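You operate a simulated robot arm through the tools that you are given. There is no shell and no other tool. Be economical: measure what you need, move in short steps, check, and stop when the job is done.

You run a simulated robot arm. Do the job below in one go: nothing can be reset, and whatever is moved stays where it is left.

TASK
Push the sink door by the drawers shut. Shut the top drawer. Close the middle drawer. Take the box of tray liners and leave it on the green border tile. Take the brown peg on the middle of the plywood table and put it away on the front of the trestle bench. Do these in any order. Set down upright: box of tray liners.

The check looks at the end state, three seconds after you hand in, the way a careful person would. Anything else that was tipped, shoved, dropped, spilled or broken makes it a failure.

THE ROBOT
A 6-joint arm with a two-finger gripper on a trunk, on a base that drives. Base frame: it is fixed to the floor where the robot stands at the start and does not move with it; the origin is under the middle of the robot, x ahead of it, y to its left, z up. Readings come in mm, degrees, newtons and seconds.
With the tool pointing down near the work surface it reaches from about 300 to 740 mm from the robot's upright axis, wherever it stands. Its first joint turns from -166.0 to 166.0 degrees. Places, roughly: box of tray liners [-3250, 1750, 750]; brown peg (2x2x8 cm) [-1000, 4800, 800]; front of the trestle bench [-1200, 1800, 800]; green border tile (10x10x1 cm) [-3300, 1500, 700]; middle drawer [200, -500, 500]; sink door by the drawers [400, -200, 400]; top drawer [200, -500, 800]. Payload 1.57 kg.
Tool frame: the origin (TCP) lies between the finger pads and is the grasp point; the fingertips stand 21 mm ahead of it; z points along the fingers, y is the line along which they close. The gripper opens to 70 mm. The gripper's body begins 50 mm behind the TCP.
Orientation is that of the tool frame in the base frame, as [roll, pitch, yaw] about the fixed x, y, z axes, in that order (R = Rz(yaw) Ry(pitch) Rx(roll)). With the fingers straight down and closing along the base's y, the tool's x points along the base's -x, its y along +y and its z along -z.

THE INTERFACE
- The arm moves only by the tool step_arm. Its argument "motion" is text: rows parted by semicolons, each of 7 numbers parted by spaces: the shift along the tool's x, y, z in cm, then the turn, a rotation vector about the tool's x, y, z in degrees, then the finger opening in cm, from 0 to 7. In form: dx dy dz wx wy wz hand; .... A call has 1 to 8 rows; each row is the pose to reach, as a shift and turn from the pose commanded when the call began, along the tool's axes at that moment. Rows are played at 5 a second. More than 50 mm and 8.6 degrees between two rows, or a gripper value outside its range, and nothing of the call is played. A pose out of reach is approached as far as the arm can. The call stops where the force on the tool passes 40 N (or 10 N more than at its start, if that is more) or the arm is blocked; 0.2 s more then pass. Each finger halts on what it meets, pressing with about 30 N; the grip force reading is that of the motor and also rises with nothing between the fingers. The clock runs only during rows and for 0.2 s after the last one: add rows that repeat a pose to give the fingers time. It gives the time, the measured TCP pose, the force on the tool (base axes), the opening and the grip force at its end, in the units of the frame above (readings bear some noise), with the torque about the TCP (base axes, N m) and any sound that the robot's microphone picked up.
- Cameras (640 x 400 px; columns grow to the right, rows downward): "scene" is now at [-32.7, 93.2, 1466.7]; the picture's right is [-0.93, -0.37, 0.00], its down [-0.32, 0.81, -0.49] and it looks along [0.18, -0.46, -0.87] (base axes); focal length 260 px, centre (320, 200). "wrist" rides on the gripper at [79, 4, -81] in the tool frame; the picture's right is [-0.05, 1.00, 0.00], its down [-0.67, -0.04, -0.74] and it looks along [-0.74, -0.04, 0.67] (tool axes); focal length 256 px, centre (320, 200). There is no depth. A picture from a camera that has moved, and an enlarged one, comes with that camera's place and axes in the base frame and with its lens.
- camera(camera): a new picture of that camera. The clock stands still meanwhile.
- steer(legs): drives the robot by 1 to 6 legs, each [ahead, left, turn to the left] in mm, mm and degrees, along the robot's own axes; the way and the turn of a leg run together, so that a leg with both is an arc; at most 1500 mm and 180 degrees a leg. The arm and the cameras ride along, it lands a little off, and it stops where it bumps. It gives what a move gives.
- turn_head(pan, tilt): turns the head with the scene camera to pan (to the left, within 155 degrees either way) and tilt (down, from -29 to 69), counted from straight ahead of the robot. It gives what a move gives.
- close_up(camera, box): a new picture of the part [left, top, right, bottom] of that camera's present view, enlarged. The clock stands still meanwhile.
- job_done(): hands the job in; it is judged then, once.

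Work in short steps. Places have to be worked out from the pictures, the camera data and where the tool is seen: move nearer, look again, correct. Check each grasp and each placing, and mend what went wrong. You have 165 turns and 112 pictures in all, those below and enlarged ones among them. Open the gripper and draw the arm clear of the work before you hand the job in, unless the task says otherwise; then end with one line.

The tools are called as a command line: name --argument value ..., lists and objects as JSON in quotes. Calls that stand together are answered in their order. step_arm: Moves the arm, as the interface text tells. Its arguments: {"type":"object","properties":{"motion":{"type":"string"}},"required":["motion"]} The other tools are called the same way: steer (legs) drives the base; turn_head (pan, tilt) turns the head that bears the scene camera; camera (camera) takes a picture; close_up (camera, box) takes an enlarged picture of a part of a camera's view; job_done () hands the job in.

At the start:

```text
clock: 0.0
position: [483.1, -256.9, 1022.0]
tool_rot: [-180.0, 0.0, 180.0]
ft_force: [0.0, 1.2, -0.2]
wrist_torque: [0.01, 0.01, 0.05]
opening: 70.1
grasp_force: 0.1
robot x, y, heading: [1.2, -1.4, 0.0]
head pan, tilt: [-68.3, 60.5]
```

scene: 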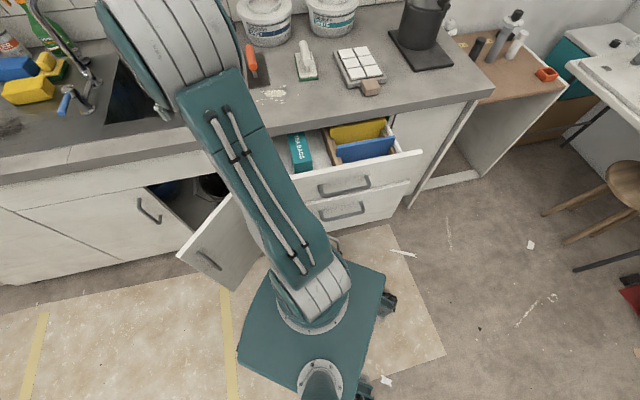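
wrist: 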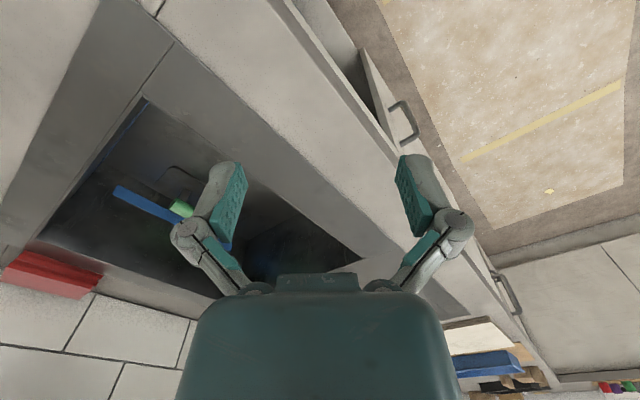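

The counter front runs at about 30° to base x, with its outward normal near azimuth 120°. Before backing away from it I look behind.

turn_head --pan 120 --tilt 25

camera --camera "scene"

```text
clock: 2.8
position: [483.6, -256.3, 1021.9]
tool_rot: [180.0, 0.0, 180.0]
ft_force: [-0.2, 0.1, 0.2]
wrist_torque: [0.02, 0.03, -0.01]
opening: 70.0
grasp_force: 0.0
robot x, y, heading: [-0.1, 1.4, 0.0]
head pan, tilt: [120.0, 25.0]
```

```text
109 pictures are left
camera scene: at [-103.2, 234.5, 1517.5], right [0.87, 0.5, 0.0], down [0.21, -0.37, -0.91], along [-0.45, 0.79, -0.42], focal length 260 px, centre (320, 200)
```

scene: 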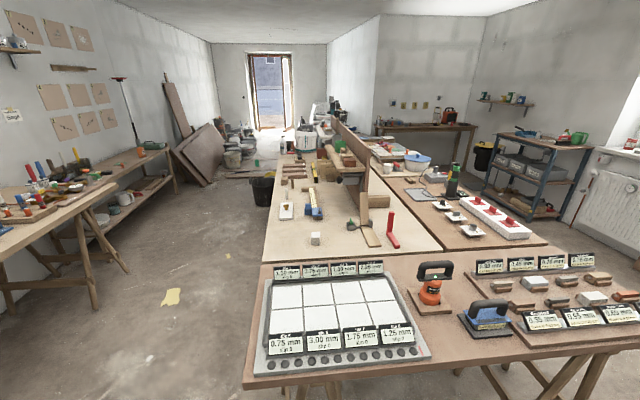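

There is about 650 mm of floor before the display table, so I back off 220 mm along the counter normal, then look back at the drawers and the door.

steer --legs '[[-110, 190, 0]]'

turn_head --pan -62 --tilt 52

camera --camera "scene"

```text
clock: 4.5
position: [374.2, -73.1, 1020.3]
tool_rot: [179.7, 0.1, -180.0]
ft_force: [-0.6, 0.5, -0.5]
wrist_torque: [0.02, 0.02, -0.01]
opening: 69.8
grasp_force: 0.2
robot x, y, heading: [-106.9, 187.0, 0.1]
head pan, tilt: [120.0, 25.0]
```

```text
clock: 7.2
position: [373.8, -68.5, 1023.0]
tool_rot: [-180.0, 0.1, 179.9]
ft_force: [0.3, 0.7, -0.1]
wrist_torque: [0.03, 0.04, 0.03]
opening: 69.8
grasp_force: 0.0
robot x, y, heading: [-111.1, 190.0, 0.1]
head pan, tilt: [-62.0, 52.0]
```

```text
108 pictures are left
camera scene: at [-132.1, 276.6, 1477.2], right [-0.88, -0.47, 0.0], down [-0.37, 0.7, -0.62], along [0.29, -0.54, -0.79], focal length 260 px, centre (320, 200)
```

scene: 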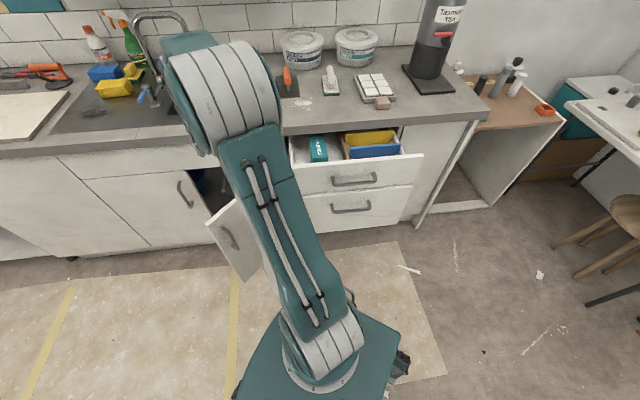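

The two views place the top handle near (56,-338,787) and the middle handle near (60,-360,583). The tool moves to in front of the drawers at the same height, closed, and yaws to face the counter.

step_arm --motion "4 -2.1 0 0 0 7.5 0; 8 -4.2 0 0 0 15 0; 12 -6.3 0 0 0 22.5 0; 16 -8.4 0 0 0 30 0; 20 -10.5 0 0 0 37.5 0; 24 -12.6 0 0 0 45 0; 28 -14.7 0 0 0 52.5 0; 32 -16.8 0 0 0 60 0"

```text
clock: 9.0
position: [52.9, -238.1, 1024.9]
tool_rot: [180.0, 0.0, 120.1]
ft_force: [0.1, 0.7, 0.8]
wrist_torque: [-0.01, 0.02, 0.03]
opening: 0.1
grasp_force: 28.6
robot x, y, heading: [-108.2, 187.2, 0.1]
head pan, tilt: [-62.0, 52.0]
```

Now I pitch the tool up toward the counter while lowering it, still ahead of the handles.

step_arm --motion "0 0 2 0 -8.5 0 0; 0 0 4 0 -17 0 0; 0 0 6 0 -25.5 0 0; 0 0 8 0 -34 0 0; 0 0 10 0 -42.5 0 0; 0 0 12 0 -51 0 0; 0 0 14 0 -59.5 0 0; 0 0 16 0 -68 0 0"

camera --camera "scene"

```text
clock: 10.8
position: [46.5, -262.4, 895.0]
tool_rot: [174.0, 67.1, 115.2]
ft_force: [-1.1, -1.0, 1.1]
wrist_torque: [0.03, -0.01, 0.01]
opening: 0.1
grasp_force: 28.7
out of reach, approached as far as the arm can: row 4, 5, 7, 8
robot x, y, heading: [-106.5, 183.7, -0.0]
head pan, tilt: [-62.0, 52.0]
```

```text
107 pictures are left
camera scene: at [-133.6, 274.2, 1477.3], right [-0.88, -0.47, 0.0], down [-0.37, 0.7, -0.61], along [0.29, -0.54, -0.79], focal length 260 px, centre (320, 200)
```

scene: 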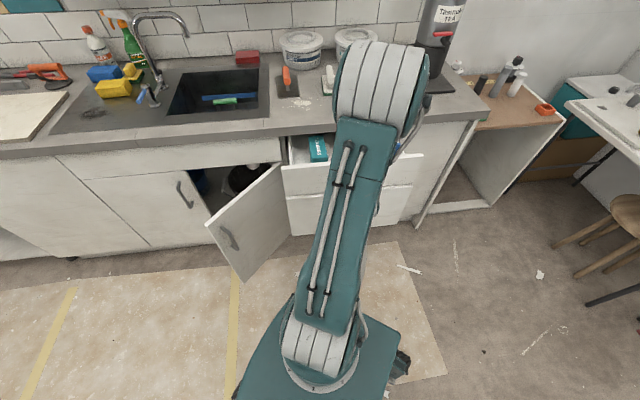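

The arm is folded too tightly here. I back the base off another 100 mm, where there is room, to give it reach.

steer --legs '[[-50, 87, 0]]'

step_arm --motion "0 0 0 0 0 0 0"

```text
clock: 11.9
position: [-3.2, -187.5, 892.3]
tool_rot: [173.4, 66.7, 114.7]
ft_force: [-0.3, -0.1, 0.5]
wrist_torque: [0.03, -0.01, 0.03]
opening: 0.1
grasp_force: 28.5
robot x, y, heading: [-161.2, 267.5, -0.0]
head pan, tilt: [-62.0, 52.0]
```

```text
clock: 12.3
position: [-2.9, -177.7, 896.6]
tool_rot: [174.2, 67.3, 115.3]
ft_force: [1.0, -0.1, -0.3]
wrist_torque: [0.0, -0.02, 0.03]
opening: 0.0
grasp_force: 28.4
robot x, y, heading: [-157.2, 269.5, 0.1]
head pan, tilt: [-62.0, 52.0]
```

With the base settled I move the tool to in front of the top drawer, just below its handle level.

step_arm --motion "2.1 -0.6 3 0 0 0 0; 4.2 -1.2 6 0 0 0 0; 6.3 -1.8 9 1 0 -1 0; 8.4 -2.4 12 1.4 0 -1.9 0; 10.5 -2.9 15 1.4 0 -1.9 0; 10.5 -2.9 15 1.4 0 -1.9 0"

camera --camera "scene"

camera --camera "wrist"

```text
clock: 13.8
position: [23.3, -297.3, 755.0]
tool_rot: [173.5, 66.8, 114.8]
ft_force: [-0.2, -0.1, 0.0]
wrist_torque: [0.02, 0.01, -0.01]
opening: 0.0
grasp_force: 28.6
out of reach, approached as far as the arm can: row 1, 2, 3, 4, 5, 6
robot x, y, heading: [-159.6, 269.2, -0.3]
head pan, tilt: [-62.0, 52.0]
```

```text
106 pictures are left
camera scene: at [-183.0, 360.9, 1477.1], right [-0.88, -0.47, 0.0], down [-0.37, 0.7, -0.62], along [0.29, -0.54, -0.79], focal length 260 px, centre (320, 200)
```

scene: 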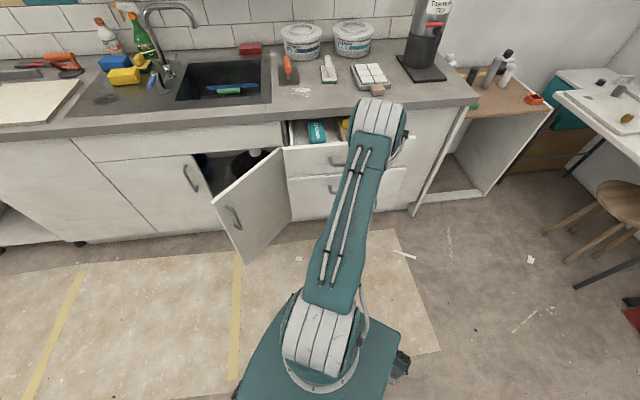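

```text
105 pictures are left
camera wrist: at [-26.6, -203.6, 713.3], right [0.86, 0.49, 0.09], down [-0.28, 0.33, 0.9], along [0.41, -0.81, 0.42], focal length 256 px, centre (320, 200)
```

wrist: 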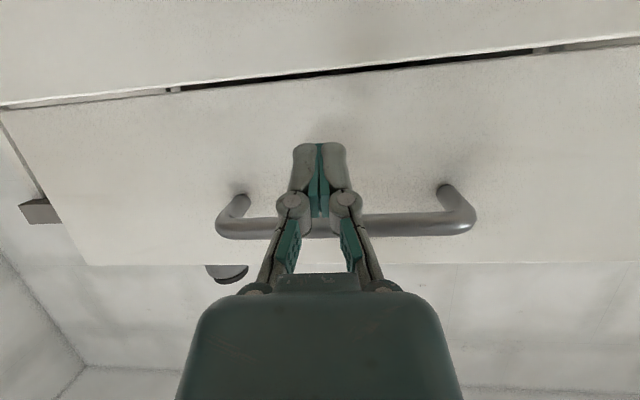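

The wrist view, which is upside down, shows the fist lined up with the top drawer front between its handle and its lower edge. I push horizontally toward the counter.

step_arm --motion "-0.9 0 2.1 0 0 0 0; -1.8 0 4.2 0 0 0 0; -2.7 0 6.3 0 0 0 0; -3.6 0 8.4 0 0 0 0; -4.5 0 10.5 0 0 0 0; -5.4 0 12.6 0 0 0 0; -6.3 0 14.7 0 0 0 0; -7.2 0 16.8 0 0 0 0"

camera --camera "scene"

```text
clock: 15.6
position: [115.0, -459.1, 756.7]
tool_rot: [-179.9, 67.4, 120.3]
ft_force: [-0.2, -0.1, -0.4]
wrist_torque: [-0.03, 0.04, 0.02]
opening: 0.0
grasp_force: 28.8
out of reach, approached as far as the arm can: row 1, 2
robot x, y, heading: [-160.9, 270.3, 0.0]
head pan, tilt: [-62.0, 52.0]
```

```text
104 pictures are left
camera scene: at [-182.6, 355.7, 1477.4], right [-0.88, -0.47, 0.0], down [-0.37, 0.7, -0.61], along [0.29, -0.54, -0.79], focal length 260 px, centre (320, 200)
```

scene: 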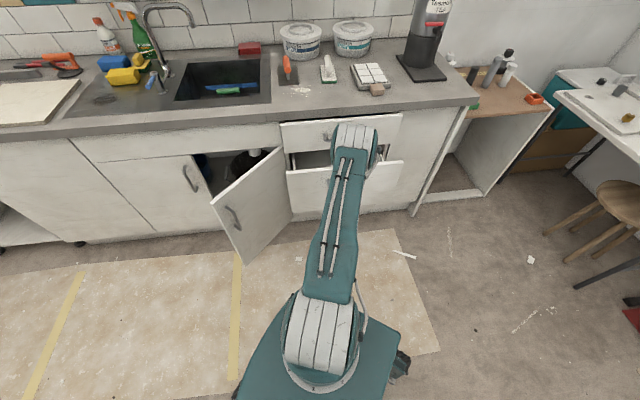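

The top drawer is nearly shut with little resistance, so I keep pushing until contact force shows.

step_arm --motion "-0.4 0 0.9 0 0 0 0; -0.8 0 1.8 0 0 0 0; -1.2 0 2.8 0 0 0 0; -1.5 0 3.7 0 0 0 0; -1.9 0 4.6 0 0 0 0; -2.3 0 5.5 0 0 0 0"

camera --camera "scene"

```text
clock: 16.9
position: [141.3, -501.1, 756.1]
tool_rot: [-179.5, 67.3, 120.7]
ft_force: [-6.7, 18.4, 7.8]
wrist_torque: [-0.09, -0.14, 0.17]
opening: 0.0
grasp_force: 29.1
robot x, y, heading: [-160.7, 267.1, -0.1]
head pan, tilt: [-62.0, 52.0]
stopped in row 6: the force on the tool passed its limit at 54 N (the readings are from after the stop); the commanded pose is now the measured one
```

```text
103 pictures are left
camera scene: at [-182.9, 359.8, 1477.2], right [-0.88, -0.47, 0.0], down [-0.37, 0.7, -0.62], along [0.29, -0.54, -0.79], focal length 260 px, centre (320, 200)
```

scene: 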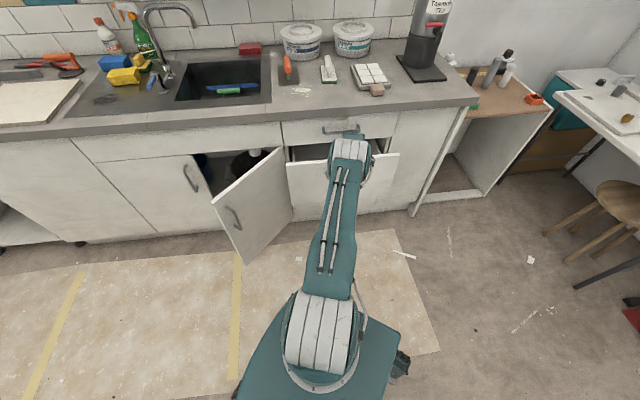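

The top drawer has reached its stop. I retract horizontally by 220 mm.

step_arm --motion "1.41 0 -3.39 0 0 0 0; 2.82 0 -6.78 0 0 0 0; 4.23 0 -10.17 0 0 0 0; 5.64 0 -13.56 0 0 0 0; 7.05 0 -16.95 0 0 0 0; 8.46 0 -20.3 0 0 0 0"

camera --camera "wrist"

```text
clock: 18.3
position: [28.6, -323.3, 760.8]
tool_rot: [177.4, 67.1, 118.2]
ft_force: [0.0, 0.2, 0.2]
wrist_torque: [-0.01, 0.02, -0.04]
opening: 0.0
grasp_force: 28.7
out of reach, approached as far as the arm can: row 6
robot x, y, heading: [-158.1, 272.3, -0.0]
head pan, tilt: [-62.0, 52.0]
```

```text
102 pictures are left
camera wrist: at [-22.6, -231.0, 720.2], right [0.87, 0.49, 0.07], down [-0.26, 0.34, 0.9], along [0.42, -0.8, 0.42], focal length 256 px, centre (320, 200)
```

wrist: 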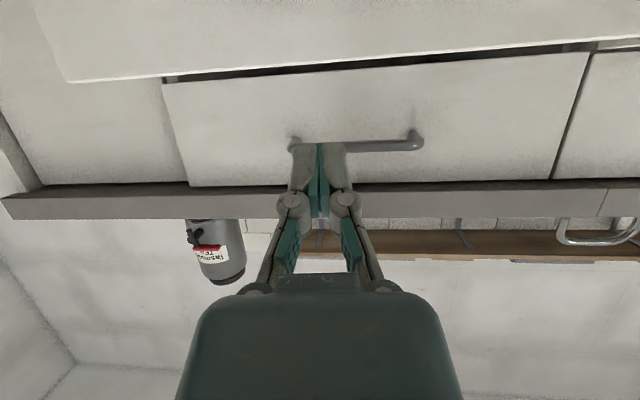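

The top drawer is flush. I lower 112 mm so that the fingertips face the middle drawer front above its handle, then check.

step_arm --motion "3.4 0 1.4 0 0 0 0; 6.9 0 2.9 0 0 0 0; 10.3 0 4.3 0 0 0 0; 10.3 0 4.3 0 0 0 0"

camera --camera "wrist"

```text
clock: 19.3
position: [24.1, -346.7, 653.5]
tool_rot: [175.7, 66.9, 116.7]
ft_force: [0.5, -0.1, -1.0]
wrist_torque: [0.01, 0.02, -0.01]
opening: 0.0
grasp_force: 28.9
out of reach, approached as far as the arm can: row 1, 2, 3, 4
robot x, y, heading: [-162.7, 268.9, -0.1]
head pan, tilt: [-62.0, 52.0]
```

```text
101 pictures are left
camera wrist: at [-26.1, -253.2, 610.6], right [0.87, 0.49, 0.08], down [-0.27, 0.33, 0.9], along [0.42, -0.8, 0.42], focal length 256 px, centre (320, 200)
```

wrist: 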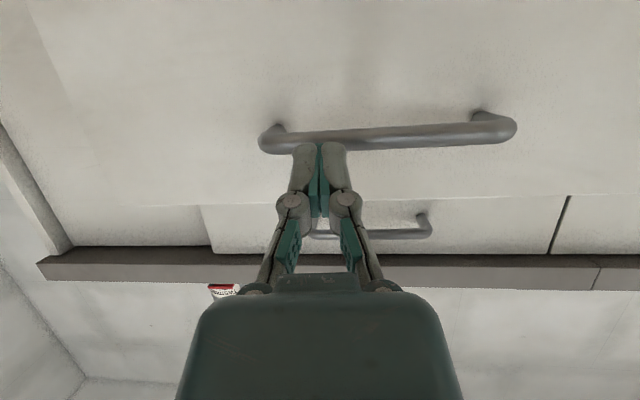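

The fingertips are level with the handle, which stands at about z 640, so I lower another 65 mm to press the panel below it.

step_arm --motion "3 0 1.2 0 0 0 0; 6 0 2.5 0 0 0 0; 6 0 2.5 0 0 0 0"

camera --camera "wrist"

```text
clock: 20.1
position: [21.3, -362.4, 587.1]
tool_rot: [177.5, 67.1, 118.2]
ft_force: [-0.5, 0.1, -0.1]
wrist_torque: [-0.03, 0.03, 0.02]
opening: 0.0
grasp_force: 28.8
out of reach, approached as far as the arm can: row 1, 2, 3
robot x, y, heading: [-158.9, 269.4, 0.0]
head pan, tilt: [-62.0, 52.0]
```

```text
100 pictures are left
camera wrist: at [-28.5, -268.6, 545.2], right [0.87, 0.49, 0.07], down [-0.26, 0.34, 0.9], along [0.42, -0.8, 0.42], focal length 256 px, centre (320, 200)
```

wrist: 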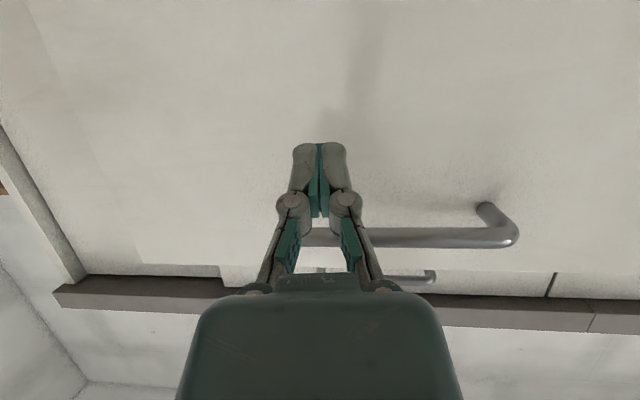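

The fingertips are now clear below the handle. I shift 30 mm toward the handle middle and push.

step_arm --motion "0 3 0 0 0 0 0; -0.8 3 1.9 0 0 0 0; -1.6 3 3.8 0 0 0 0; -2.4 3 5.7 0 0 0 0; -3.2 3 7.6 0 0 0 0; -4 3 9.5 0 0 0 0; -4.8 3 11.4 0 0 0 0; -5.6 3 13.3 0 0 0 0"

```text
clock: 21.9
position: [120.2, -472.6, 587.6]
tool_rot: [-179.7, 67.2, 120.4]
ft_force: [0.2, 0.1, -0.6]
wrist_torque: [0.01, 0.02, -0.01]
opening: 0.1
grasp_force: 28.7
out of reach, approached as far as the arm can: row 1, 2
robot x, y, heading: [-157.8, 271.9, 0.2]
head pan, tilt: [-62.0, 52.0]
```

Moving with almost no resistance, I push on slowly to the stop.

step_arm --motion "-0.4 0 0.9 0 0 0 0; -0.8 0 1.8 0 0 0 0; -1.2 0 2.8 0 0 0 0; -1.5 0 3.7 0 0 0 0; -1.9 0 4.6 0 0 0 0; -2.3 0 5.5 0 0 0 0"

camera --camera "scene"

```text
clock: 23.3
position: [129.7, -489.2, 588.3]
tool_rot: [-179.6, 67.2, 120.5]
ft_force: [-0.7, 1.0, -0.4]
wrist_torque: [0.01, 0.04, 0.03]
opening: 0.0
grasp_force: 28.2
out of reach, approached as far as the arm can: row 3, 4, 5, 6
robot x, y, heading: [-158.4, 269.1, 0.2]
head pan, tilt: [-62.0, 52.0]
```

```text
99 pictures are left
camera scene: at [-182.5, 356.2, 1477.3], right [-0.88, -0.47, 0.0], down [-0.37, 0.7, -0.61], along [0.29, -0.54, -0.79], focal length 260 px, centre (320, 200)
```

scene: 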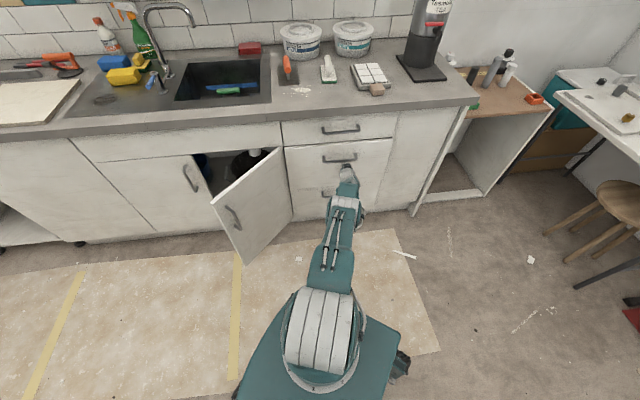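

The arm is at full stretch, about 16 mm short of the stop. I retract 80 mm, drive 70 mm toward the counter, and finish the push.

step_arm --motion "1.5 0 -3.6 0 0 0 0; 3 0 -7.2 0 0 0 0; 4.2 0 -10 0 0 0 0"

steer --legs '[[35, -61, 0]]'

step_arm --motion "0 0 0 0 0 0 0"

```text
clock: 24.1
position: [76.2, -394.1, 588.8]
tool_rot: [-179.7, 67.4, 120.5]
ft_force: [0.5, -0.8, 0.1]
wrist_torque: [0.0, -0.01, -0.01]
opening: 0.0
grasp_force: 28.9
robot x, y, heading: [-161.6, 268.8, -0.2]
head pan, tilt: [-62.0, 52.0]
```

```text
clock: 25.1
position: [111.6, -439.0, 596.4]
tool_rot: [-178.8, 68.0, 121.3]
ft_force: [-0.5, -0.8, -0.3]
wrist_torque: [0.01, 0.01, -0.02]
opening: 0.0
grasp_force: 29.1
robot x, y, heading: [-125.3, 220.7, 0.0]
head pan, tilt: [-62.0, 52.0]
```

```text
clock: 25.5
position: [110.9, -449.4, 587.4]
tool_rot: [-179.9, 67.2, 120.3]
ft_force: [-0.8, -0.6, 0.7]
wrist_torque: [0.01, 0.03, 0.0]
opening: 0.2
grasp_force: 28.3
robot x, y, heading: [-128.7, 217.0, -0.1]
head pan, tilt: [-62.0, 52.0]
```

step_arm --motion "-0.8 0 1.9 0 0 0 0; -1.6 0 3.7 0 0 0 0; -2 0 4.7 0 0 0 0; -2.4 0 5.6 0 0 0 0; -2.7 0 6.5 0 0 0 0; -3.1 0 7.4 0 0 0 0"

```text
clock: 26.7
position: [144.2, -500.7, 589.9]
tool_rot: [-179.7, 67.2, 120.6]
ft_force: [-9.9, 24.9, 15.1]
wrist_torque: [-0.21, -0.22, 0.26]
opening: 0.0
grasp_force: 29.0
robot x, y, heading: [-124.2, 219.8, -0.1]
head pan, tilt: [-62.0, 52.0]
stopped in row 5: the force on the tool passed its limit at 72 N (the readings are from after the stop); the commanded pose is now the measured one
```

The middle drawer is at its stop at the same depth as the top one. I retract and look at the door.

step_arm --motion "1.5 0 -3.6 0 0 0 0; 3 0 -7.2 0 0 0 0; 4.2 0 -10 0 0 0 0; 5.5 0 -13.2 0 0 0 0; 6.4 0 -15.4 0 0 0 0"

camera --camera "scene"

```text
clock: 27.9
position: [57.8, -391.2, 592.2]
tool_rot: [173.6, 66.8, 115.2]
ft_force: [0.3, 0.0, 0.0]
wrist_torque: [-0.02, 0.02, -0.01]
opening: 0.0
grasp_force: 28.0
out of reach, approached as far as the arm can: row 3, 4, 5
robot x, y, heading: [-124.1, 221.0, -0.1]
head pan, tilt: [-62.0, 52.0]
```

```text
98 pictures are left
camera scene: at [-148.0, 305.0, 1477.3], right [-0.88, -0.47, 0.0], down [-0.37, 0.7, -0.61], along [0.29, -0.54, -0.79], focal length 260 px, centre (320, 200)
```

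scene: 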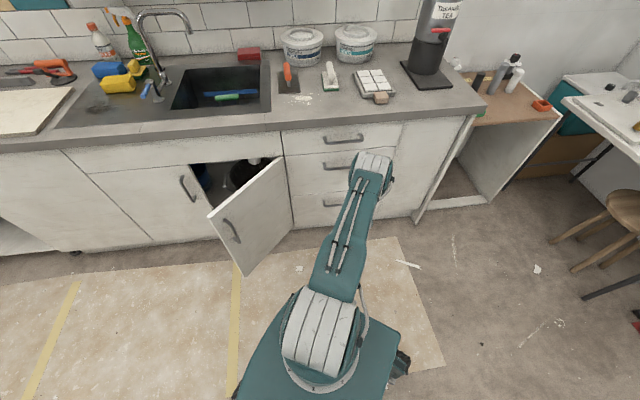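

All three drawers are flush. The door is hinged near (394,-379) with its free edge near (470,15), about 49° open, spanning z 130–680. I reposition the base so the tool can push it along the chord toward azimuth -36°.

steer --legs '[[-106, 79, 0]]'

step_arm --motion "0 0 0 0 0 0 0"

```text
clock: 29.2
position: [-33.9, -319.5, 593.4]
tool_rot: [173.9, 67.0, 116.5]
ft_force: [3.2, 1.1, 0.5]
wrist_torque: [0.01, 0.09, -0.16]
opening: 0.0
grasp_force: 28.6
robot x, y, heading: [-229.4, 281.9, 1.0]
head pan, tilt: [-62.0, 52.0]
```

```text
clock: 29.6
position: [-34.9, -312.7, 601.4]
tool_rot: [174.9, 67.8, 117.3]
ft_force: [0.1, -0.9, -0.3]
wrist_torque: [0.0, -0.01, 0.02]
opening: 0.0
grasp_force: 28.4
robot x, y, heading: [-228.1, 281.3, 0.7]
head pan, tilt: [-62.0, 52.0]
```

The base landed 18 mm short with a 1° twist, so it may have touched something. I look behind.

turn_head --pan 130 --tilt 65

camera --camera "scene"

```text
clock: 32.4
position: [-35.4, -312.9, 601.5]
tool_rot: [174.6, 67.6, 117.0]
ft_force: [-1.1, -0.5, 0.7]
wrist_torque: [0.0, 0.02, 0.0]
opening: 0.1
grasp_force: 28.6
robot x, y, heading: [-229.5, 288.1, 1.1]
head pan, tilt: [130.0, 65.0]
```

```text
97 pictures are left
camera scene: at [-329.1, 472.5, 1463.1], right [0.75, 0.66, 0.0], down [0.59, -0.68, -0.43], along [-0.28, 0.33, -0.9], focal length 260 px, centre (320, 200)
```

scene: 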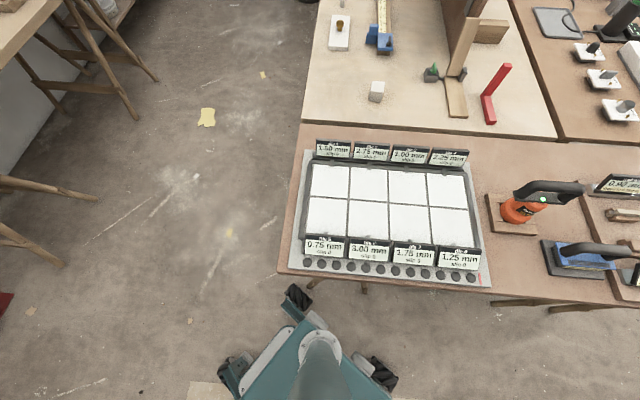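

Nothing has been disturbed, but the caster is close to the table's leg, so I won't back any further. The tool now swings sideways toward the door's outer side.

step_arm --motion "0 4.4 0 -2 0 -0.8 0; 0 8.8 0 -4 0 -1.6 0; 0 13.2 0 -6 0 -2.5 0; 0 17.6 0 -8 0 -3.3 0; 0 22 0 -10 0 -4.1 0; 0 26.5 0 -12 0 -5 0"

turn_head --pan -50 --tilt 50

```text
clock: 33.8
position: [175.7, -207.9, 612.5]
tool_rot: [167.4, 67.3, 125.2]
ft_force: [-0.7, 0.0, 0.3]
wrist_torque: [0.01, 0.0, 0.01]
opening: 0.0
grasp_force: 28.9
out of reach, approached as far as the arm can: row 1, 2, 3, 4, 5, 6
robot x, y, heading: [-226.7, 281.5, 1.0]
head pan, tilt: [130.0, 65.0]
```

```text
clock: 36.5
position: [174.4, -208.3, 612.5]
tool_rot: [167.3, 67.4, 125.1]
ft_force: [1.1, 0.2, -1.1]
wrist_torque: [0.01, -0.03, -0.04]
opening: 0.0
grasp_force: 28.3
robot x, y, heading: [-232.5, 282.7, 0.7]
head pan, tilt: [-50.0, 50.0]
```

The tool now points near azimuth -41°. I move on to the pre-contact place beside the door.

step_arm --motion "1 4.2 0.3 0 0 0 0; 2 8.4 0.6 0 0 0 0; 3 12.6 1 0 0 0 0; 4 16.8 1.4 0 0 0 0; 5 21 1.8 0 0 0 0; 6 25.2 2.2 0 0 0 0; 7.3 29.6 2.6 0 0 0 0; 7.3 29.6 2.6 0 0 0 0"

camera --camera "scene"

camera --camera "wrist"

```text
clock: 38.3
position: [247.0, -132.3, 561.1]
tool_rot: [166.6, 67.3, 134.0]
ft_force: [1.0, 0.2, -0.6]
wrist_torque: [-0.01, -0.01, -0.01]
opening: 0.0
grasp_force: 28.5
out of reach, approached as far as the arm can: row 1, 2, 3, 4, 5, 6, 7, 8
robot x, y, heading: [-227.0, 283.9, 1.1]
head pan, tilt: [-50.0, 50.0]
```

```text
96 pictures are left
camera scene: at [-237.3, 367.5, 1480.5], right [-0.75, -0.66, 0.0], down [-0.5, 0.58, -0.64], along [0.42, -0.48, -0.77], focal length 260 px, centre (320, 200)
```

scene: 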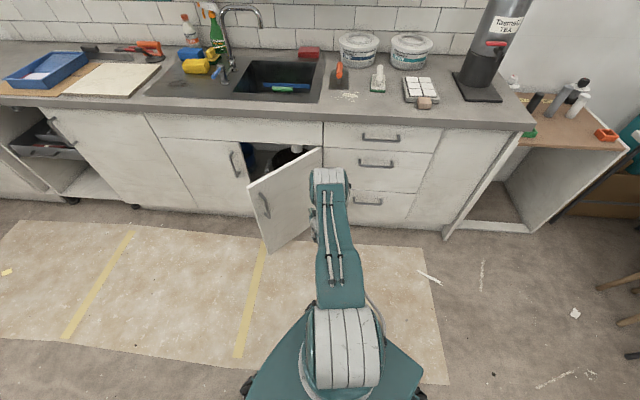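

```text
95 pictures are left
camera wrist: at [163.2, -67.0, 517.9], right [0.56, 0.81, 0.14], down [-0.43, 0.15, 0.89], along [0.7, -0.56, 0.43], focal length 256 px, centre (320, 200)
```

wrist: 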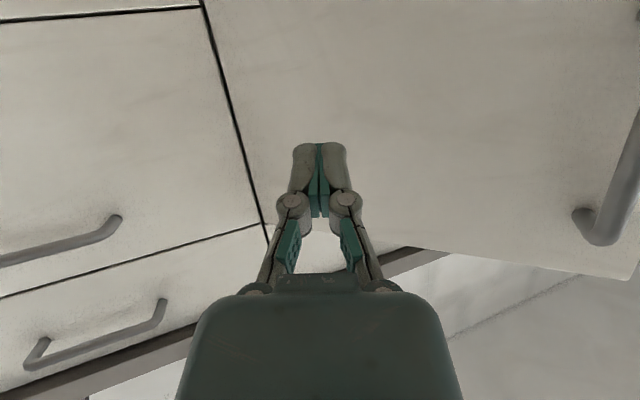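

The arm can't fold that far in, so the commanded point lies inside its minimum reach. I move forward along the tool, which brings it back in range and toward the door.

step_arm --motion "-0.5 0 3 0 0 0 0; -1 0 6 0 0 0 0; -2 0 9 0 0 0 0; -3 0 12 0 0 0 0; -3 0 12 0 0 0 0"

```text
clock: 39.5
position: [351.6, -199.2, 543.8]
tool_rot: [166.5, 67.3, 134.0]
ft_force: [-0.1, 0.2, -0.3]
wrist_torque: [0.03, 0.01, 0.01]
opening: 0.0
grasp_force: 28.6
robot x, y, heading: [-225.0, 280.6, 1.2]
head pan, tilt: [-50.0, 50.0]
```

Commanded and actual positions match again. I slide outward along the door to lengthen the lever arm, then push forward.

step_arm --motion "0 4 -1 0 0 0 0; 0 8 -1 0 0 0 0; 0 8 1 0 0 0 0; -0.4 8 3 0 0 0 0; -0.8 8 5 0 0 0 0; -1.2 8 7 0 0 0 0"

camera --camera "scene"

```text
clock: 40.9
position: [442.8, -165.0, 545.3]
tool_rot: [166.2, 67.1, 134.1]
ft_force: [0.7, -0.5, -0.5]
wrist_torque: [0.02, 0.01, 0.02]
opening: 0.0
grasp_force: 28.8
out of reach, approached as far as the arm can: row 1, 2, 3, 4, 6
robot x, y, heading: [-233.2, 285.4, 1.3]
head pan, tilt: [-50.0, 50.0]
```

```text
94 pictures are left
camera scene: at [-236.8, 367.6, 1480.5], right [-0.75, -0.66, 0.0], down [-0.5, 0.58, -0.64], along [0.42, -0.48, -0.77], focal length 260 px, centre (320, 200)
```

scene: 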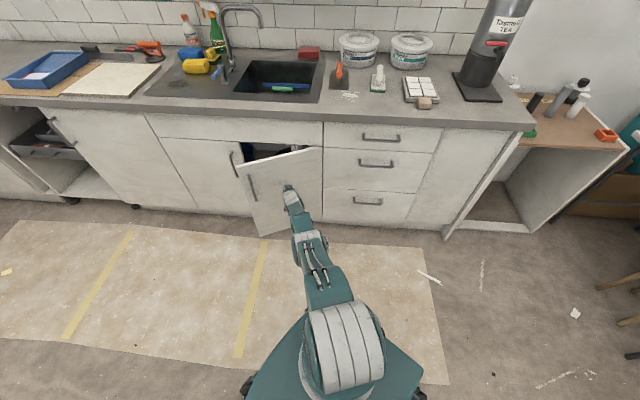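

The door is swinging and the arm is near full extension. I pull the tool back 9 cm, drive the base forward (150, -120), and resume the push.

step_arm --motion "0.5 0 -4 0 0 0 0; 1 0 -8 0 0 0 0; 1.2 0 -10 0 0 0 0"

steer --legs '[[150, -120, 0]]'

step_arm --motion "0 0 0 0 0 0 0"

camera --camera "scene"

```text
clock: 41.7
position: [443.3, -165.0, 546.6]
tool_rot: [166.2, 67.0, 134.0]
ft_force: [0.3, 0.5, 0.4]
wrist_torque: [0.01, 0.02, 0.0]
opening: 0.0
grasp_force: 28.0
out of reach, approached as far as the arm can: row 1, 2, 3
robot x, y, heading: [-228.1, 282.3, 0.8]
head pan, tilt: [-50.0, 50.0]
```

```text
clock: 42.9
position: [527.0, -226.3, 536.7]
tool_rot: [165.8, 66.6, 134.2]
ft_force: [-26.4, 29.7, 22.0]
wrist_torque: [-0.38, -0.24, -0.06]
opening: 0.0
grasp_force: 28.4
robot x, y, heading: [-135.0, 216.2, 1.0]
head pan, tilt: [-50.0, 50.0]
stopped in leg 1: the force on the tool passed its limit at 484 N (the readings are from after the stop); the commanded pose is now the measured one
```

```text
clock: 43.3
position: [525.5, -225.4, 536.3]
tool_rot: [165.9, 66.5, 134.1]
ft_force: [-23.3, 30.9, 21.5]
wrist_torque: [-0.36, -0.28, -0.05]
opening: 0.1
grasp_force: 29.1
robot x, y, heading: [-137.9, 219.0, 1.0]
head pan, tilt: [-50.0, 50.0]
```

```text
93 pictures are left
camera scene: at [-145.6, 316.4, 1479.6], right [-0.76, -0.66, 0.0], down [-0.5, 0.58, -0.64], along [0.42, -0.49, -0.76], focal length 260 px, centre (320, 200)
```

scene: 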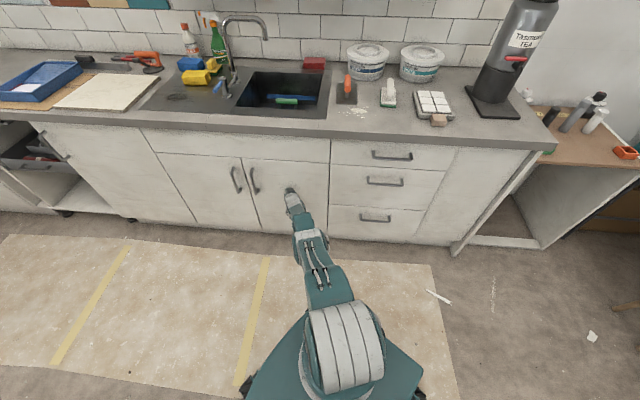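

The door is shut, but the arm had not retracted, so the base pressed hard on it for a moment. I back off now and inspect.

steer --legs '[[-80, 65, 0]]'

close_up --camera "scene" --box '[120, 100, 480, 280]'

```text
clock: 44.5
position: [445.1, -167.0, 533.1]
tool_rot: [165.9, 66.2, 133.8]
ft_force: [0.6, -0.5, -0.3]
wrist_torque: [-0.03, 0.0, -0.06]
opening: 0.2
grasp_force: 29.2
robot x, y, heading: [-215.5, 278.5, 0.7]
head pan, tilt: [-50.0, 50.0]
```

```text
1.78 times, centred on (300, 190) of scene
camera zoom: at [-224.7, 368.7, 1480.2], right [-0.76, -0.65, 0.0], down [-0.5, 0.58, -0.64], along [0.42, -0.48, -0.77], focal length 462 px, centre (356, 218)
```

zoom: 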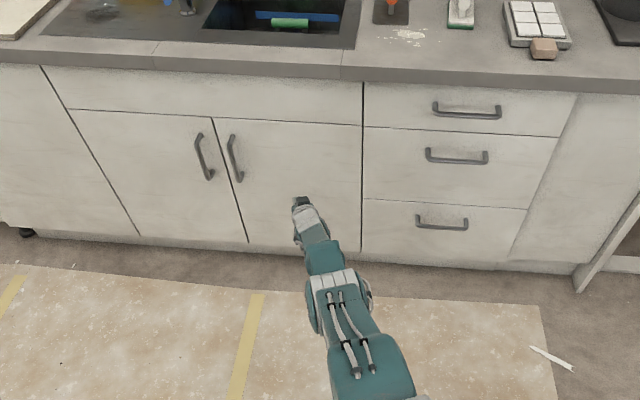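

Door and drawers are all shut and flush. I fold the arm back up to a carrying pose, tool down.

step_arm --motion "-2.3 0.5 -4 0 8.2 0 0; -4.6 1 -8 0 16.4 0 0; -7 1.5 -12 0 24.6 0 0; -9.3 2 -16 0 33 0 0; -11.7 2.5 -20 0 41.2 0 0; -14 3 -24 0 49.5 0 0; -16.4 3.5 -28 0 57.7 0 0; -18.7 4 -31.8 0 66 0 0"

turn_head --pan 150 --tilt 25

camera --camera "scene"

```text
clock: 46.3
position: [267.0, -34.0, 835.1]
tool_rot: [174.6, 1.2, 146.6]
ft_force: [1.3, -0.9, 7.9]
wrist_torque: [0.03, 0.1, -0.02]
opening: 0.0
grasp_force: 29.1
out of reach, approached as far as the arm can: row 1, 2, 3, 4
robot x, y, heading: [-214.3, 279.5, 1.2]
head pan, tilt: [-50.0, 50.0]
```

```text
clock: 49.2
position: [266.8, -34.2, 825.2]
tool_rot: [174.5, 0.5, 146.8]
ft_force: [0.6, -0.3, -0.1]
wrist_torque: [0.0, -0.01, 0.02]
opening: 0.0
grasp_force: 28.9
robot x, y, heading: [-215.5, 280.0, 0.8]
head pan, tilt: [150.0, 25.0]
```

```text
91 pictures are left
camera scene: at [-355.9, 477.0, 1517.6], right [0.49, 0.87, 0.0], down [0.37, -0.21, -0.91], along [-0.79, 0.44, -0.42], focal length 260 px, centre (320, 200)
```

scene: 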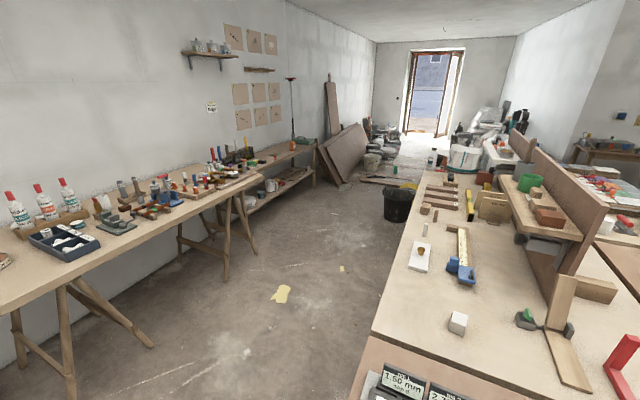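

Ahead is an aisle about 1.2 m wide between the middle tables and the wall benches, running near azimuth 126°. I raise and tuck the tool, then drive into the aisle mouth and turn so the arm faces the wall side.

step_arm --motion "2.2 0 -3.9 0 0 0 0; 4.4 0 -7.8 2 0 0 0; 6.6 0 -11.7 4 0 0 0; 8.8 0 -15.6 5 0 0 0; 11 0 -19.5 5.5 0 0 0; 13.2 0 -23.4 5.5 0 0 0; 15.4 0 -27.3 5.5 0 0 0"

steer --legs '[[-283, -205, 0], [-521, 174, 0]]'

steer --legs '[[0, 0, -118]]'

turn_head --pan -100 --tilt 30

camera --camera "scene"

```text
clock: 50.8
position: [119.8, 31.7, 1101.4]
tool_rot: [-179.9, 1.2, 146.9]
ft_force: [0.9, -0.4, -0.2]
wrist_torque: [0.02, -0.01, 0.02]
opening: 0.0
grasp_force: 28.2
robot x, y, heading: [-219.1, 281.0, 1.1]
head pan, tilt: [150.0, 25.0]
```

```text
clock: 55.9
position: [-676.5, -18.9, 1100.8]
tool_rot: [-180.0, 1.1, 146.6]
ft_force: [0.3, -0.3, 0.2]
wrist_torque: [0.01, 0.04, -0.01]
opening: 0.1
grasp_force: 28.8
robot x, y, heading: [-1010.6, 230.5, 1.0]
head pan, tilt: [150.0, 25.0]
```

```text
clock: 61.2
position: [-1392.7, 55.1, 1102.4]
tool_rot: [-180.0, 1.2, 28.2]
ft_force: [-0.2, 0.2, 0.2]
wrist_torque: [-0.02, 0.02, -0.03]
opening: 0.0
grasp_force: 28.2
robot x, y, heading: [-1012.2, 230.8, -117.7]
head pan, tilt: [150.0, 25.0]
```

```text
clock: 64.7
position: [-1391.8, 55.5, 1102.4]
tool_rot: [180.0, 1.1, 28.2]
ft_force: [-0.1, -0.5, 0.2]
wrist_torque: [0.02, -0.03, -0.01]
opening: 0.1
grasp_force: 28.5
robot x, y, heading: [-1018.0, 231.4, -117.8]
head pan, tilt: [-100.0, 30.0]
```

```text
90 pictures are left
camera scene: at [-920.4, 268.4, 1509.4], right [0.61, 0.79, 0.0], down [0.4, -0.31, -0.87], along [-0.68, 0.53, -0.5], focal length 260 px, centre (320, 200)
```

scene: 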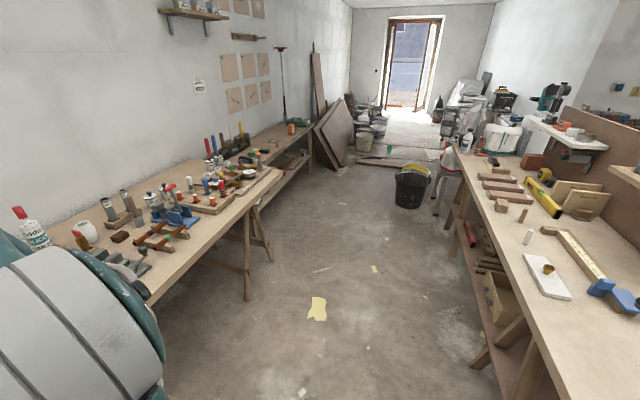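

The aisle is clear and the second wall bench, with my target at its far end, is visible. I drive down the aisle in two legs, keeping away from the paper scrap and the bucket.

steer --legs '[[-726, -1220, 0], [-46, -702, 0]]'

turn_head --pan -45 --tilt 40

camera --camera "scene"

```text
clock: 75.2
position: [-2738.1, 1633.2, 1102.0]
tool_rot: [-180.0, 1.2, 28.0]
ft_force: [1.1, -0.6, 0.2]
wrist_torque: [-0.02, 0.02, 0.0]
opening: 0.1
grasp_force: 28.5
robot x, y, heading: [-2359.6, 1806.7, -117.6]
head pan, tilt: [-100.0, 30.0]
```

```text
clock: 76.5
position: [-2738.4, 1636.3, 1101.6]
tool_rot: [180.0, 1.1, 28.1]
ft_force: [0.3, -0.5, 0.6]
wrist_torque: [-0.02, -0.02, 0.01]
opening: 0.0
grasp_force: 28.9
robot x, y, heading: [-2359.6, 1807.7, -117.9]
head pan, tilt: [-45.0, 40.0]
```

```text
89 pictures are left
camera scene: at [-2275.7, 1767.1, 1494.0], right [-0.29, 0.96, 0.0], down [0.61, 0.19, -0.77], along [-0.73, -0.22, -0.64], focal length 260 px, centre (320, 200)
```

scene: 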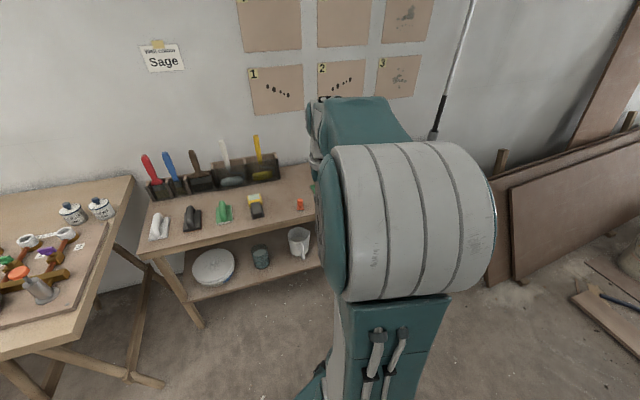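

The arm hides the bench end, so I use the wrist camera, which looks outward at it.

camera --camera "wrist"

```text
88 pictures are left
camera wrist: at [-2665.7, 1669.2, 1180.5], right [0.42, -0.91, 0.0], down [-0.59, -0.27, 0.76], along [-0.69, -0.32, -0.65], focal length 256 px, centre (320, 200)
```

wrist: 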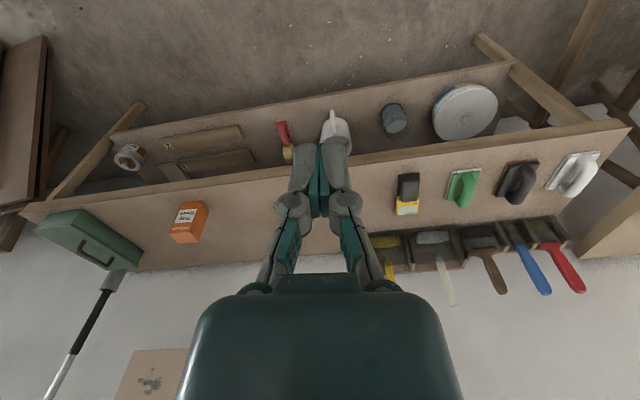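

The orange box of tray liners stands at the far end of the bench beside a green toolbox, and the gripper hides where the tile should be. I drive closer and look again.

steer --legs '[[-6, -413, 0]]'

camera --camera "wrist"

turn_head --pan -75 --tilt 50

camera --camera "scene"

```text
clock: 79.0
position: [-3094.9, 1830.3, 1102.0]
tool_rot: [-179.7, 1.2, 27.9]
ft_force: [1.1, -1.0, 0.1]
wrist_torque: [0.01, -0.01, 0.0]
opening: 0.0
grasp_force: 28.6
robot x, y, heading: [-2715.4, 2008.8, -118.1]
head pan, tilt: [-45.0, 40.0]
```

```text
87 pictures are left
camera wrist: at [-3021.2, 1863.6, 1181.2], right [0.42, -0.91, 0.0], down [-0.59, -0.28, 0.76], along [-0.69, -0.32, -0.65], focal length 256 px, centre (320, 200)
```

wrist: 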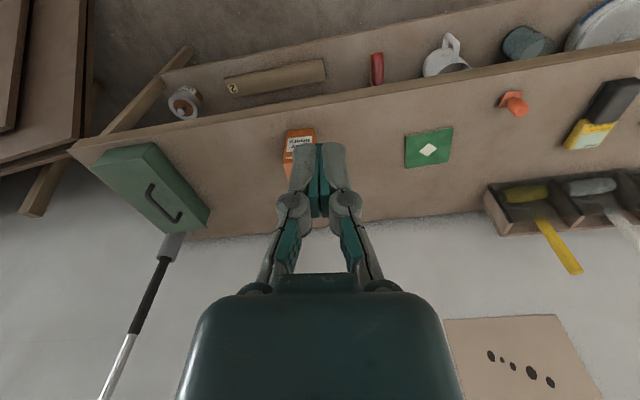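

```text
clock: 80.0
position: [-3099.5, 1833.0, 1101.0]
tool_rot: [-180.0, 1.1, 28.0]
ft_force: [0.0, 0.4, 0.2]
wrist_torque: [0.02, 0.01, -0.02]
opening: 0.0
grasp_force: 29.0
robot x, y, heading: [-2719.5, 2005.5, -117.7]
head pan, tilt: [-75.0, 50.0]
```

```text
86 pictures are left
camera scene: at [-2630.9, 2007.3, 1479.9], right [0.22, 0.98, 0.0], down [0.75, -0.17, -0.64], along [-0.63, 0.14, -0.77], focal length 260 px, centre (320, 200)
```

scene: 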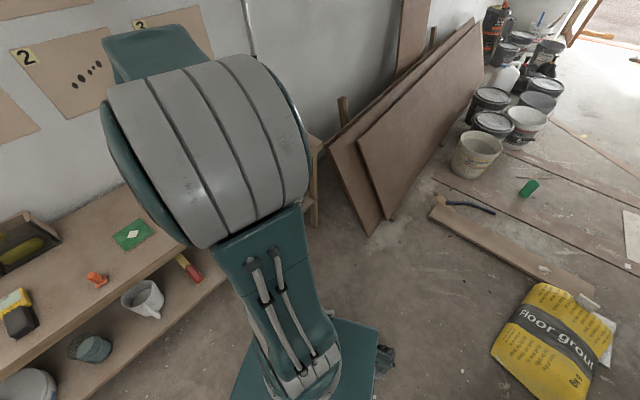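

The two views put the tile at about (-3265,1461,686). The box is partly hidden by the fingers, so I shift the tool 16 cm sideways, open the gripper, and look at the box.

step_arm --motion "0 4 0 0 0 0 3; 0 8 0 0 0 0 6; 0 12 0 0 0 0 7; 0 16 0 0 0 0 7; 0 16 0 0 0 0 7"

camera --camera "wrist"

```text
clock: 81.2
position: [-3023.5, 1690.9, 1100.6]
tool_rot: [-179.9, 1.2, 27.9]
ft_force: [0.3, 0.7, 0.3]
wrist_torque: [-0.02, -0.01, -0.02]
opening: 69.9
grasp_force: 0.2
robot x, y, heading: [-2717.4, 2009.6, -117.7]
head pan, tilt: [-75.0, 50.0]
```

```text
85 pictures are left
camera wrist: at [-2950.1, 1724.5, 1179.7], right [0.42, -0.91, 0.0], down [-0.59, -0.28, 0.76], along [-0.69, -0.32, -0.65], focal length 256 px, centre (320, 200)
```

wrist: 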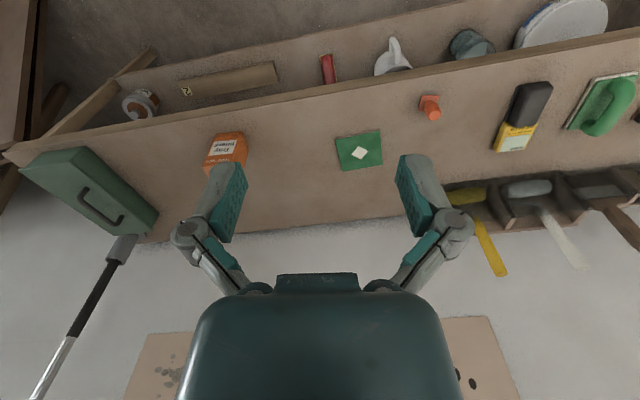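

close_up --camera "wrist" --box '[180, 110, 400, 248]'

```text
2.90 times, centred on (290, 179) of wrist
camera zoom: at [-2950.1, 1724.5, 1179.7], right [0.42, -0.91, 0.0], down [-0.59, -0.28, 0.76], along [-0.69, -0.32, -0.65], focal length 742 px, centre (407, 261)
```

zoom: 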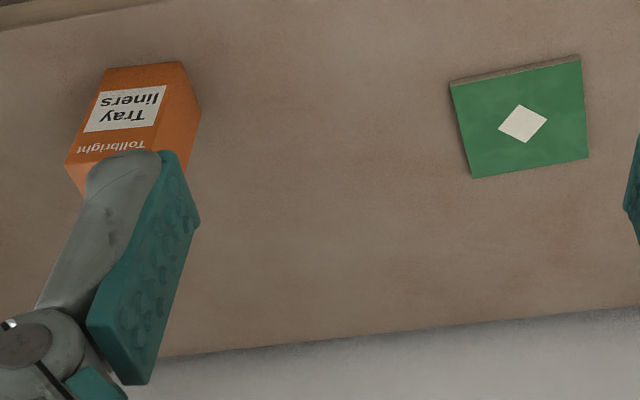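

The box stands upright at about (-3365,1760), 62 × 48 mm and roughly 113 tall, on the bench at z≈678. I move the base slightly closer so both the box and the tile are in reach, then carry the open gripper toward a point above the box, yawing so it closes across the 48 mm depth.

steer --legs '[[72, 21, 0]]'

step_arm --motion "-2.7 -3.4 0 0 0 8.5 7; -5.4 -6.8 0 0 0 17 7; -8.1 -10.2 0 0 0 25.5 7; -10.8 -13.6 0 0 0 34 7; -13.5 -17 0 0 0 42.5 7; -16.2 -20.4 0 0 0 51 7; -18.9 -23.8 0 0 0 59.5 7; -21.6 -27.2 0 0 0 68 7"

step_arm --motion "0 0 0 0 0 8 7; 0 0 0 0 0 16 7; 0 0 0 0 0 23 7; 0 0 0 0 0 23 7"

camera --camera "wrist"

```text
clock: 82.2
position: [-3045.6, 1621.4, 1100.4]
tool_rot: [179.7, 1.0, 27.9]
ft_force: [0.4, -0.1, 0.3]
wrist_torque: [-0.02, 0.02, -0.01]
opening: 69.9
grasp_force: 0.0
robot x, y, heading: [-2739.4, 1935.3, -118.0]
head pan, tilt: [-75.0, 50.0]
```

```text
clock: 84.0
position: [-3362.1, 1758.6, 1104.0]
tool_rot: [179.0, 0.3, -40.2]
ft_force: [0.9, 0.6, 0.5]
wrist_torque: [-0.02, 0.0, -0.02]
opening: 70.2
grasp_force: 0.0
robot x, y, heading: [-2737.8, 1934.6, -117.8]
head pan, tilt: [-75.0, 50.0]
```

```text
clock: 85.0
position: [-3361.6, 1759.1, 1104.1]
tool_rot: [178.9, -0.1, -63.2]
ft_force: [-0.5, -0.7, 0.2]
wrist_torque: [0.0, -0.01, -0.01]
opening: 70.0
grasp_force: 0.0
robot x, y, heading: [-2735.1, 1934.7, -117.9]
head pan, tilt: [-75.0, 50.0]
```

```text
83 pictures are left
camera wrist: at [-3328.2, 1686.6, 1184.9], right [-0.91, -0.4, 0.02], down [-0.26, 0.62, 0.74], along [-0.31, 0.68, -0.67], focal length 256 px, centre (320, 200)
```

wrist: 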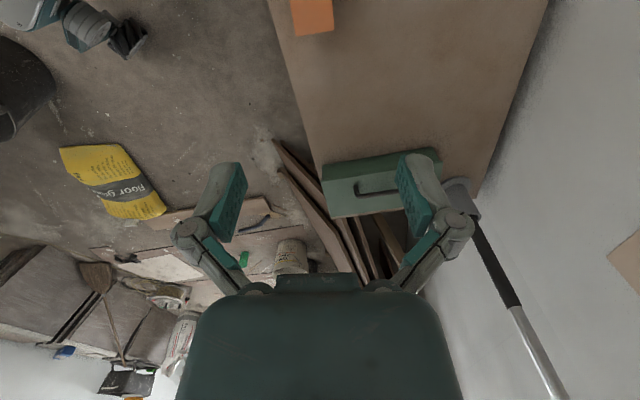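

close_up --camera "wrist" --box '[260, 0, 370, 69]'

```text
5.80 times, centred on (315, 34) of wrist
camera zoom: at [-3328.2, 1686.6, 1184.9], right [-0.91, -0.4, 0.02], down [-0.26, 0.62, 0.74], along [-0.31, 0.68, -0.67], focal length 1484 px, centre (349, 1159)
```

zoom: 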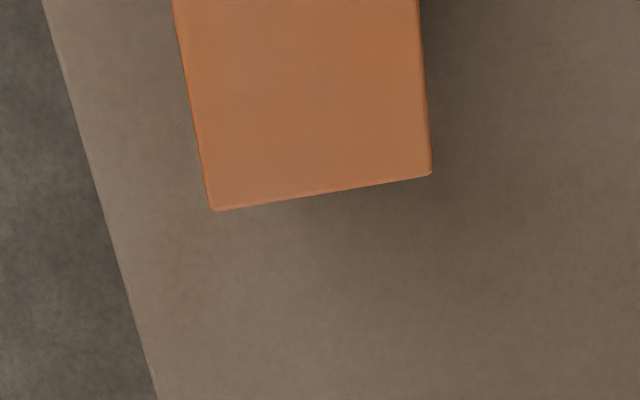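

The overhead view refines the box: centre about (-3353,1754), top z≈808, bench ≈702, depth edge along azimuth 211°. I align and descend to just above it.

step_arm --motion "0.8 -0.5 4 0 0 -4 7; 0.8 -0.5 8.5 0 0 -4 7; 0.8 -0.5 13 0 0 -4 7; 0.8 -0.5 17.5 0 0 -4 7; 0.8 -0.5 22 0 0 -4 7; 0.8 -0.5 25.5 0 0 -4 7"

turn_head --pan -35 --tilt 45

camera --camera "scene"

```text
clock: 86.4
position: [-3358.7, 1752.4, 848.3]
tool_rot: [178.9, 0.0, -59.1]
ft_force: [-0.5, -0.9, 0.3]
wrist_torque: [-0.01, 0.0, 0.04]
opening: 69.9
grasp_force: 0.0
robot x, y, heading: [-2737.6, 1935.4, -118.1]
head pan, tilt: [-75.0, 50.0]
```

```text
clock: 87.5
position: [-3357.0, 1750.8, 849.8]
tool_rot: [179.0, -0.1, -59.1]
ft_force: [0.6, 0.4, -0.1]
wrist_torque: [-0.02, 0.0, -0.02]
opening: 69.8
grasp_force: 0.1
robot x, y, heading: [-2738.3, 1934.1, -118.1]
head pan, tilt: [-35.0, 45.0]
```

```text
81 pictures are left
camera scene: at [-2646.1, 1879.9, 1486.8], right [-0.45, 0.89, 0.0], down [0.63, 0.32, -0.71], along [-0.63, -0.32, -0.71], focal length 260 px, centre (320, 200)
```

scene: 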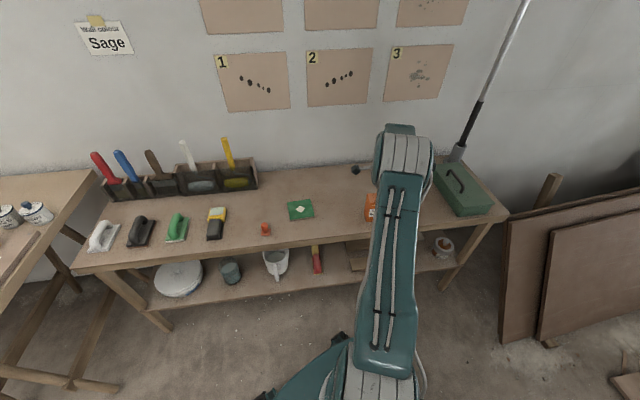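

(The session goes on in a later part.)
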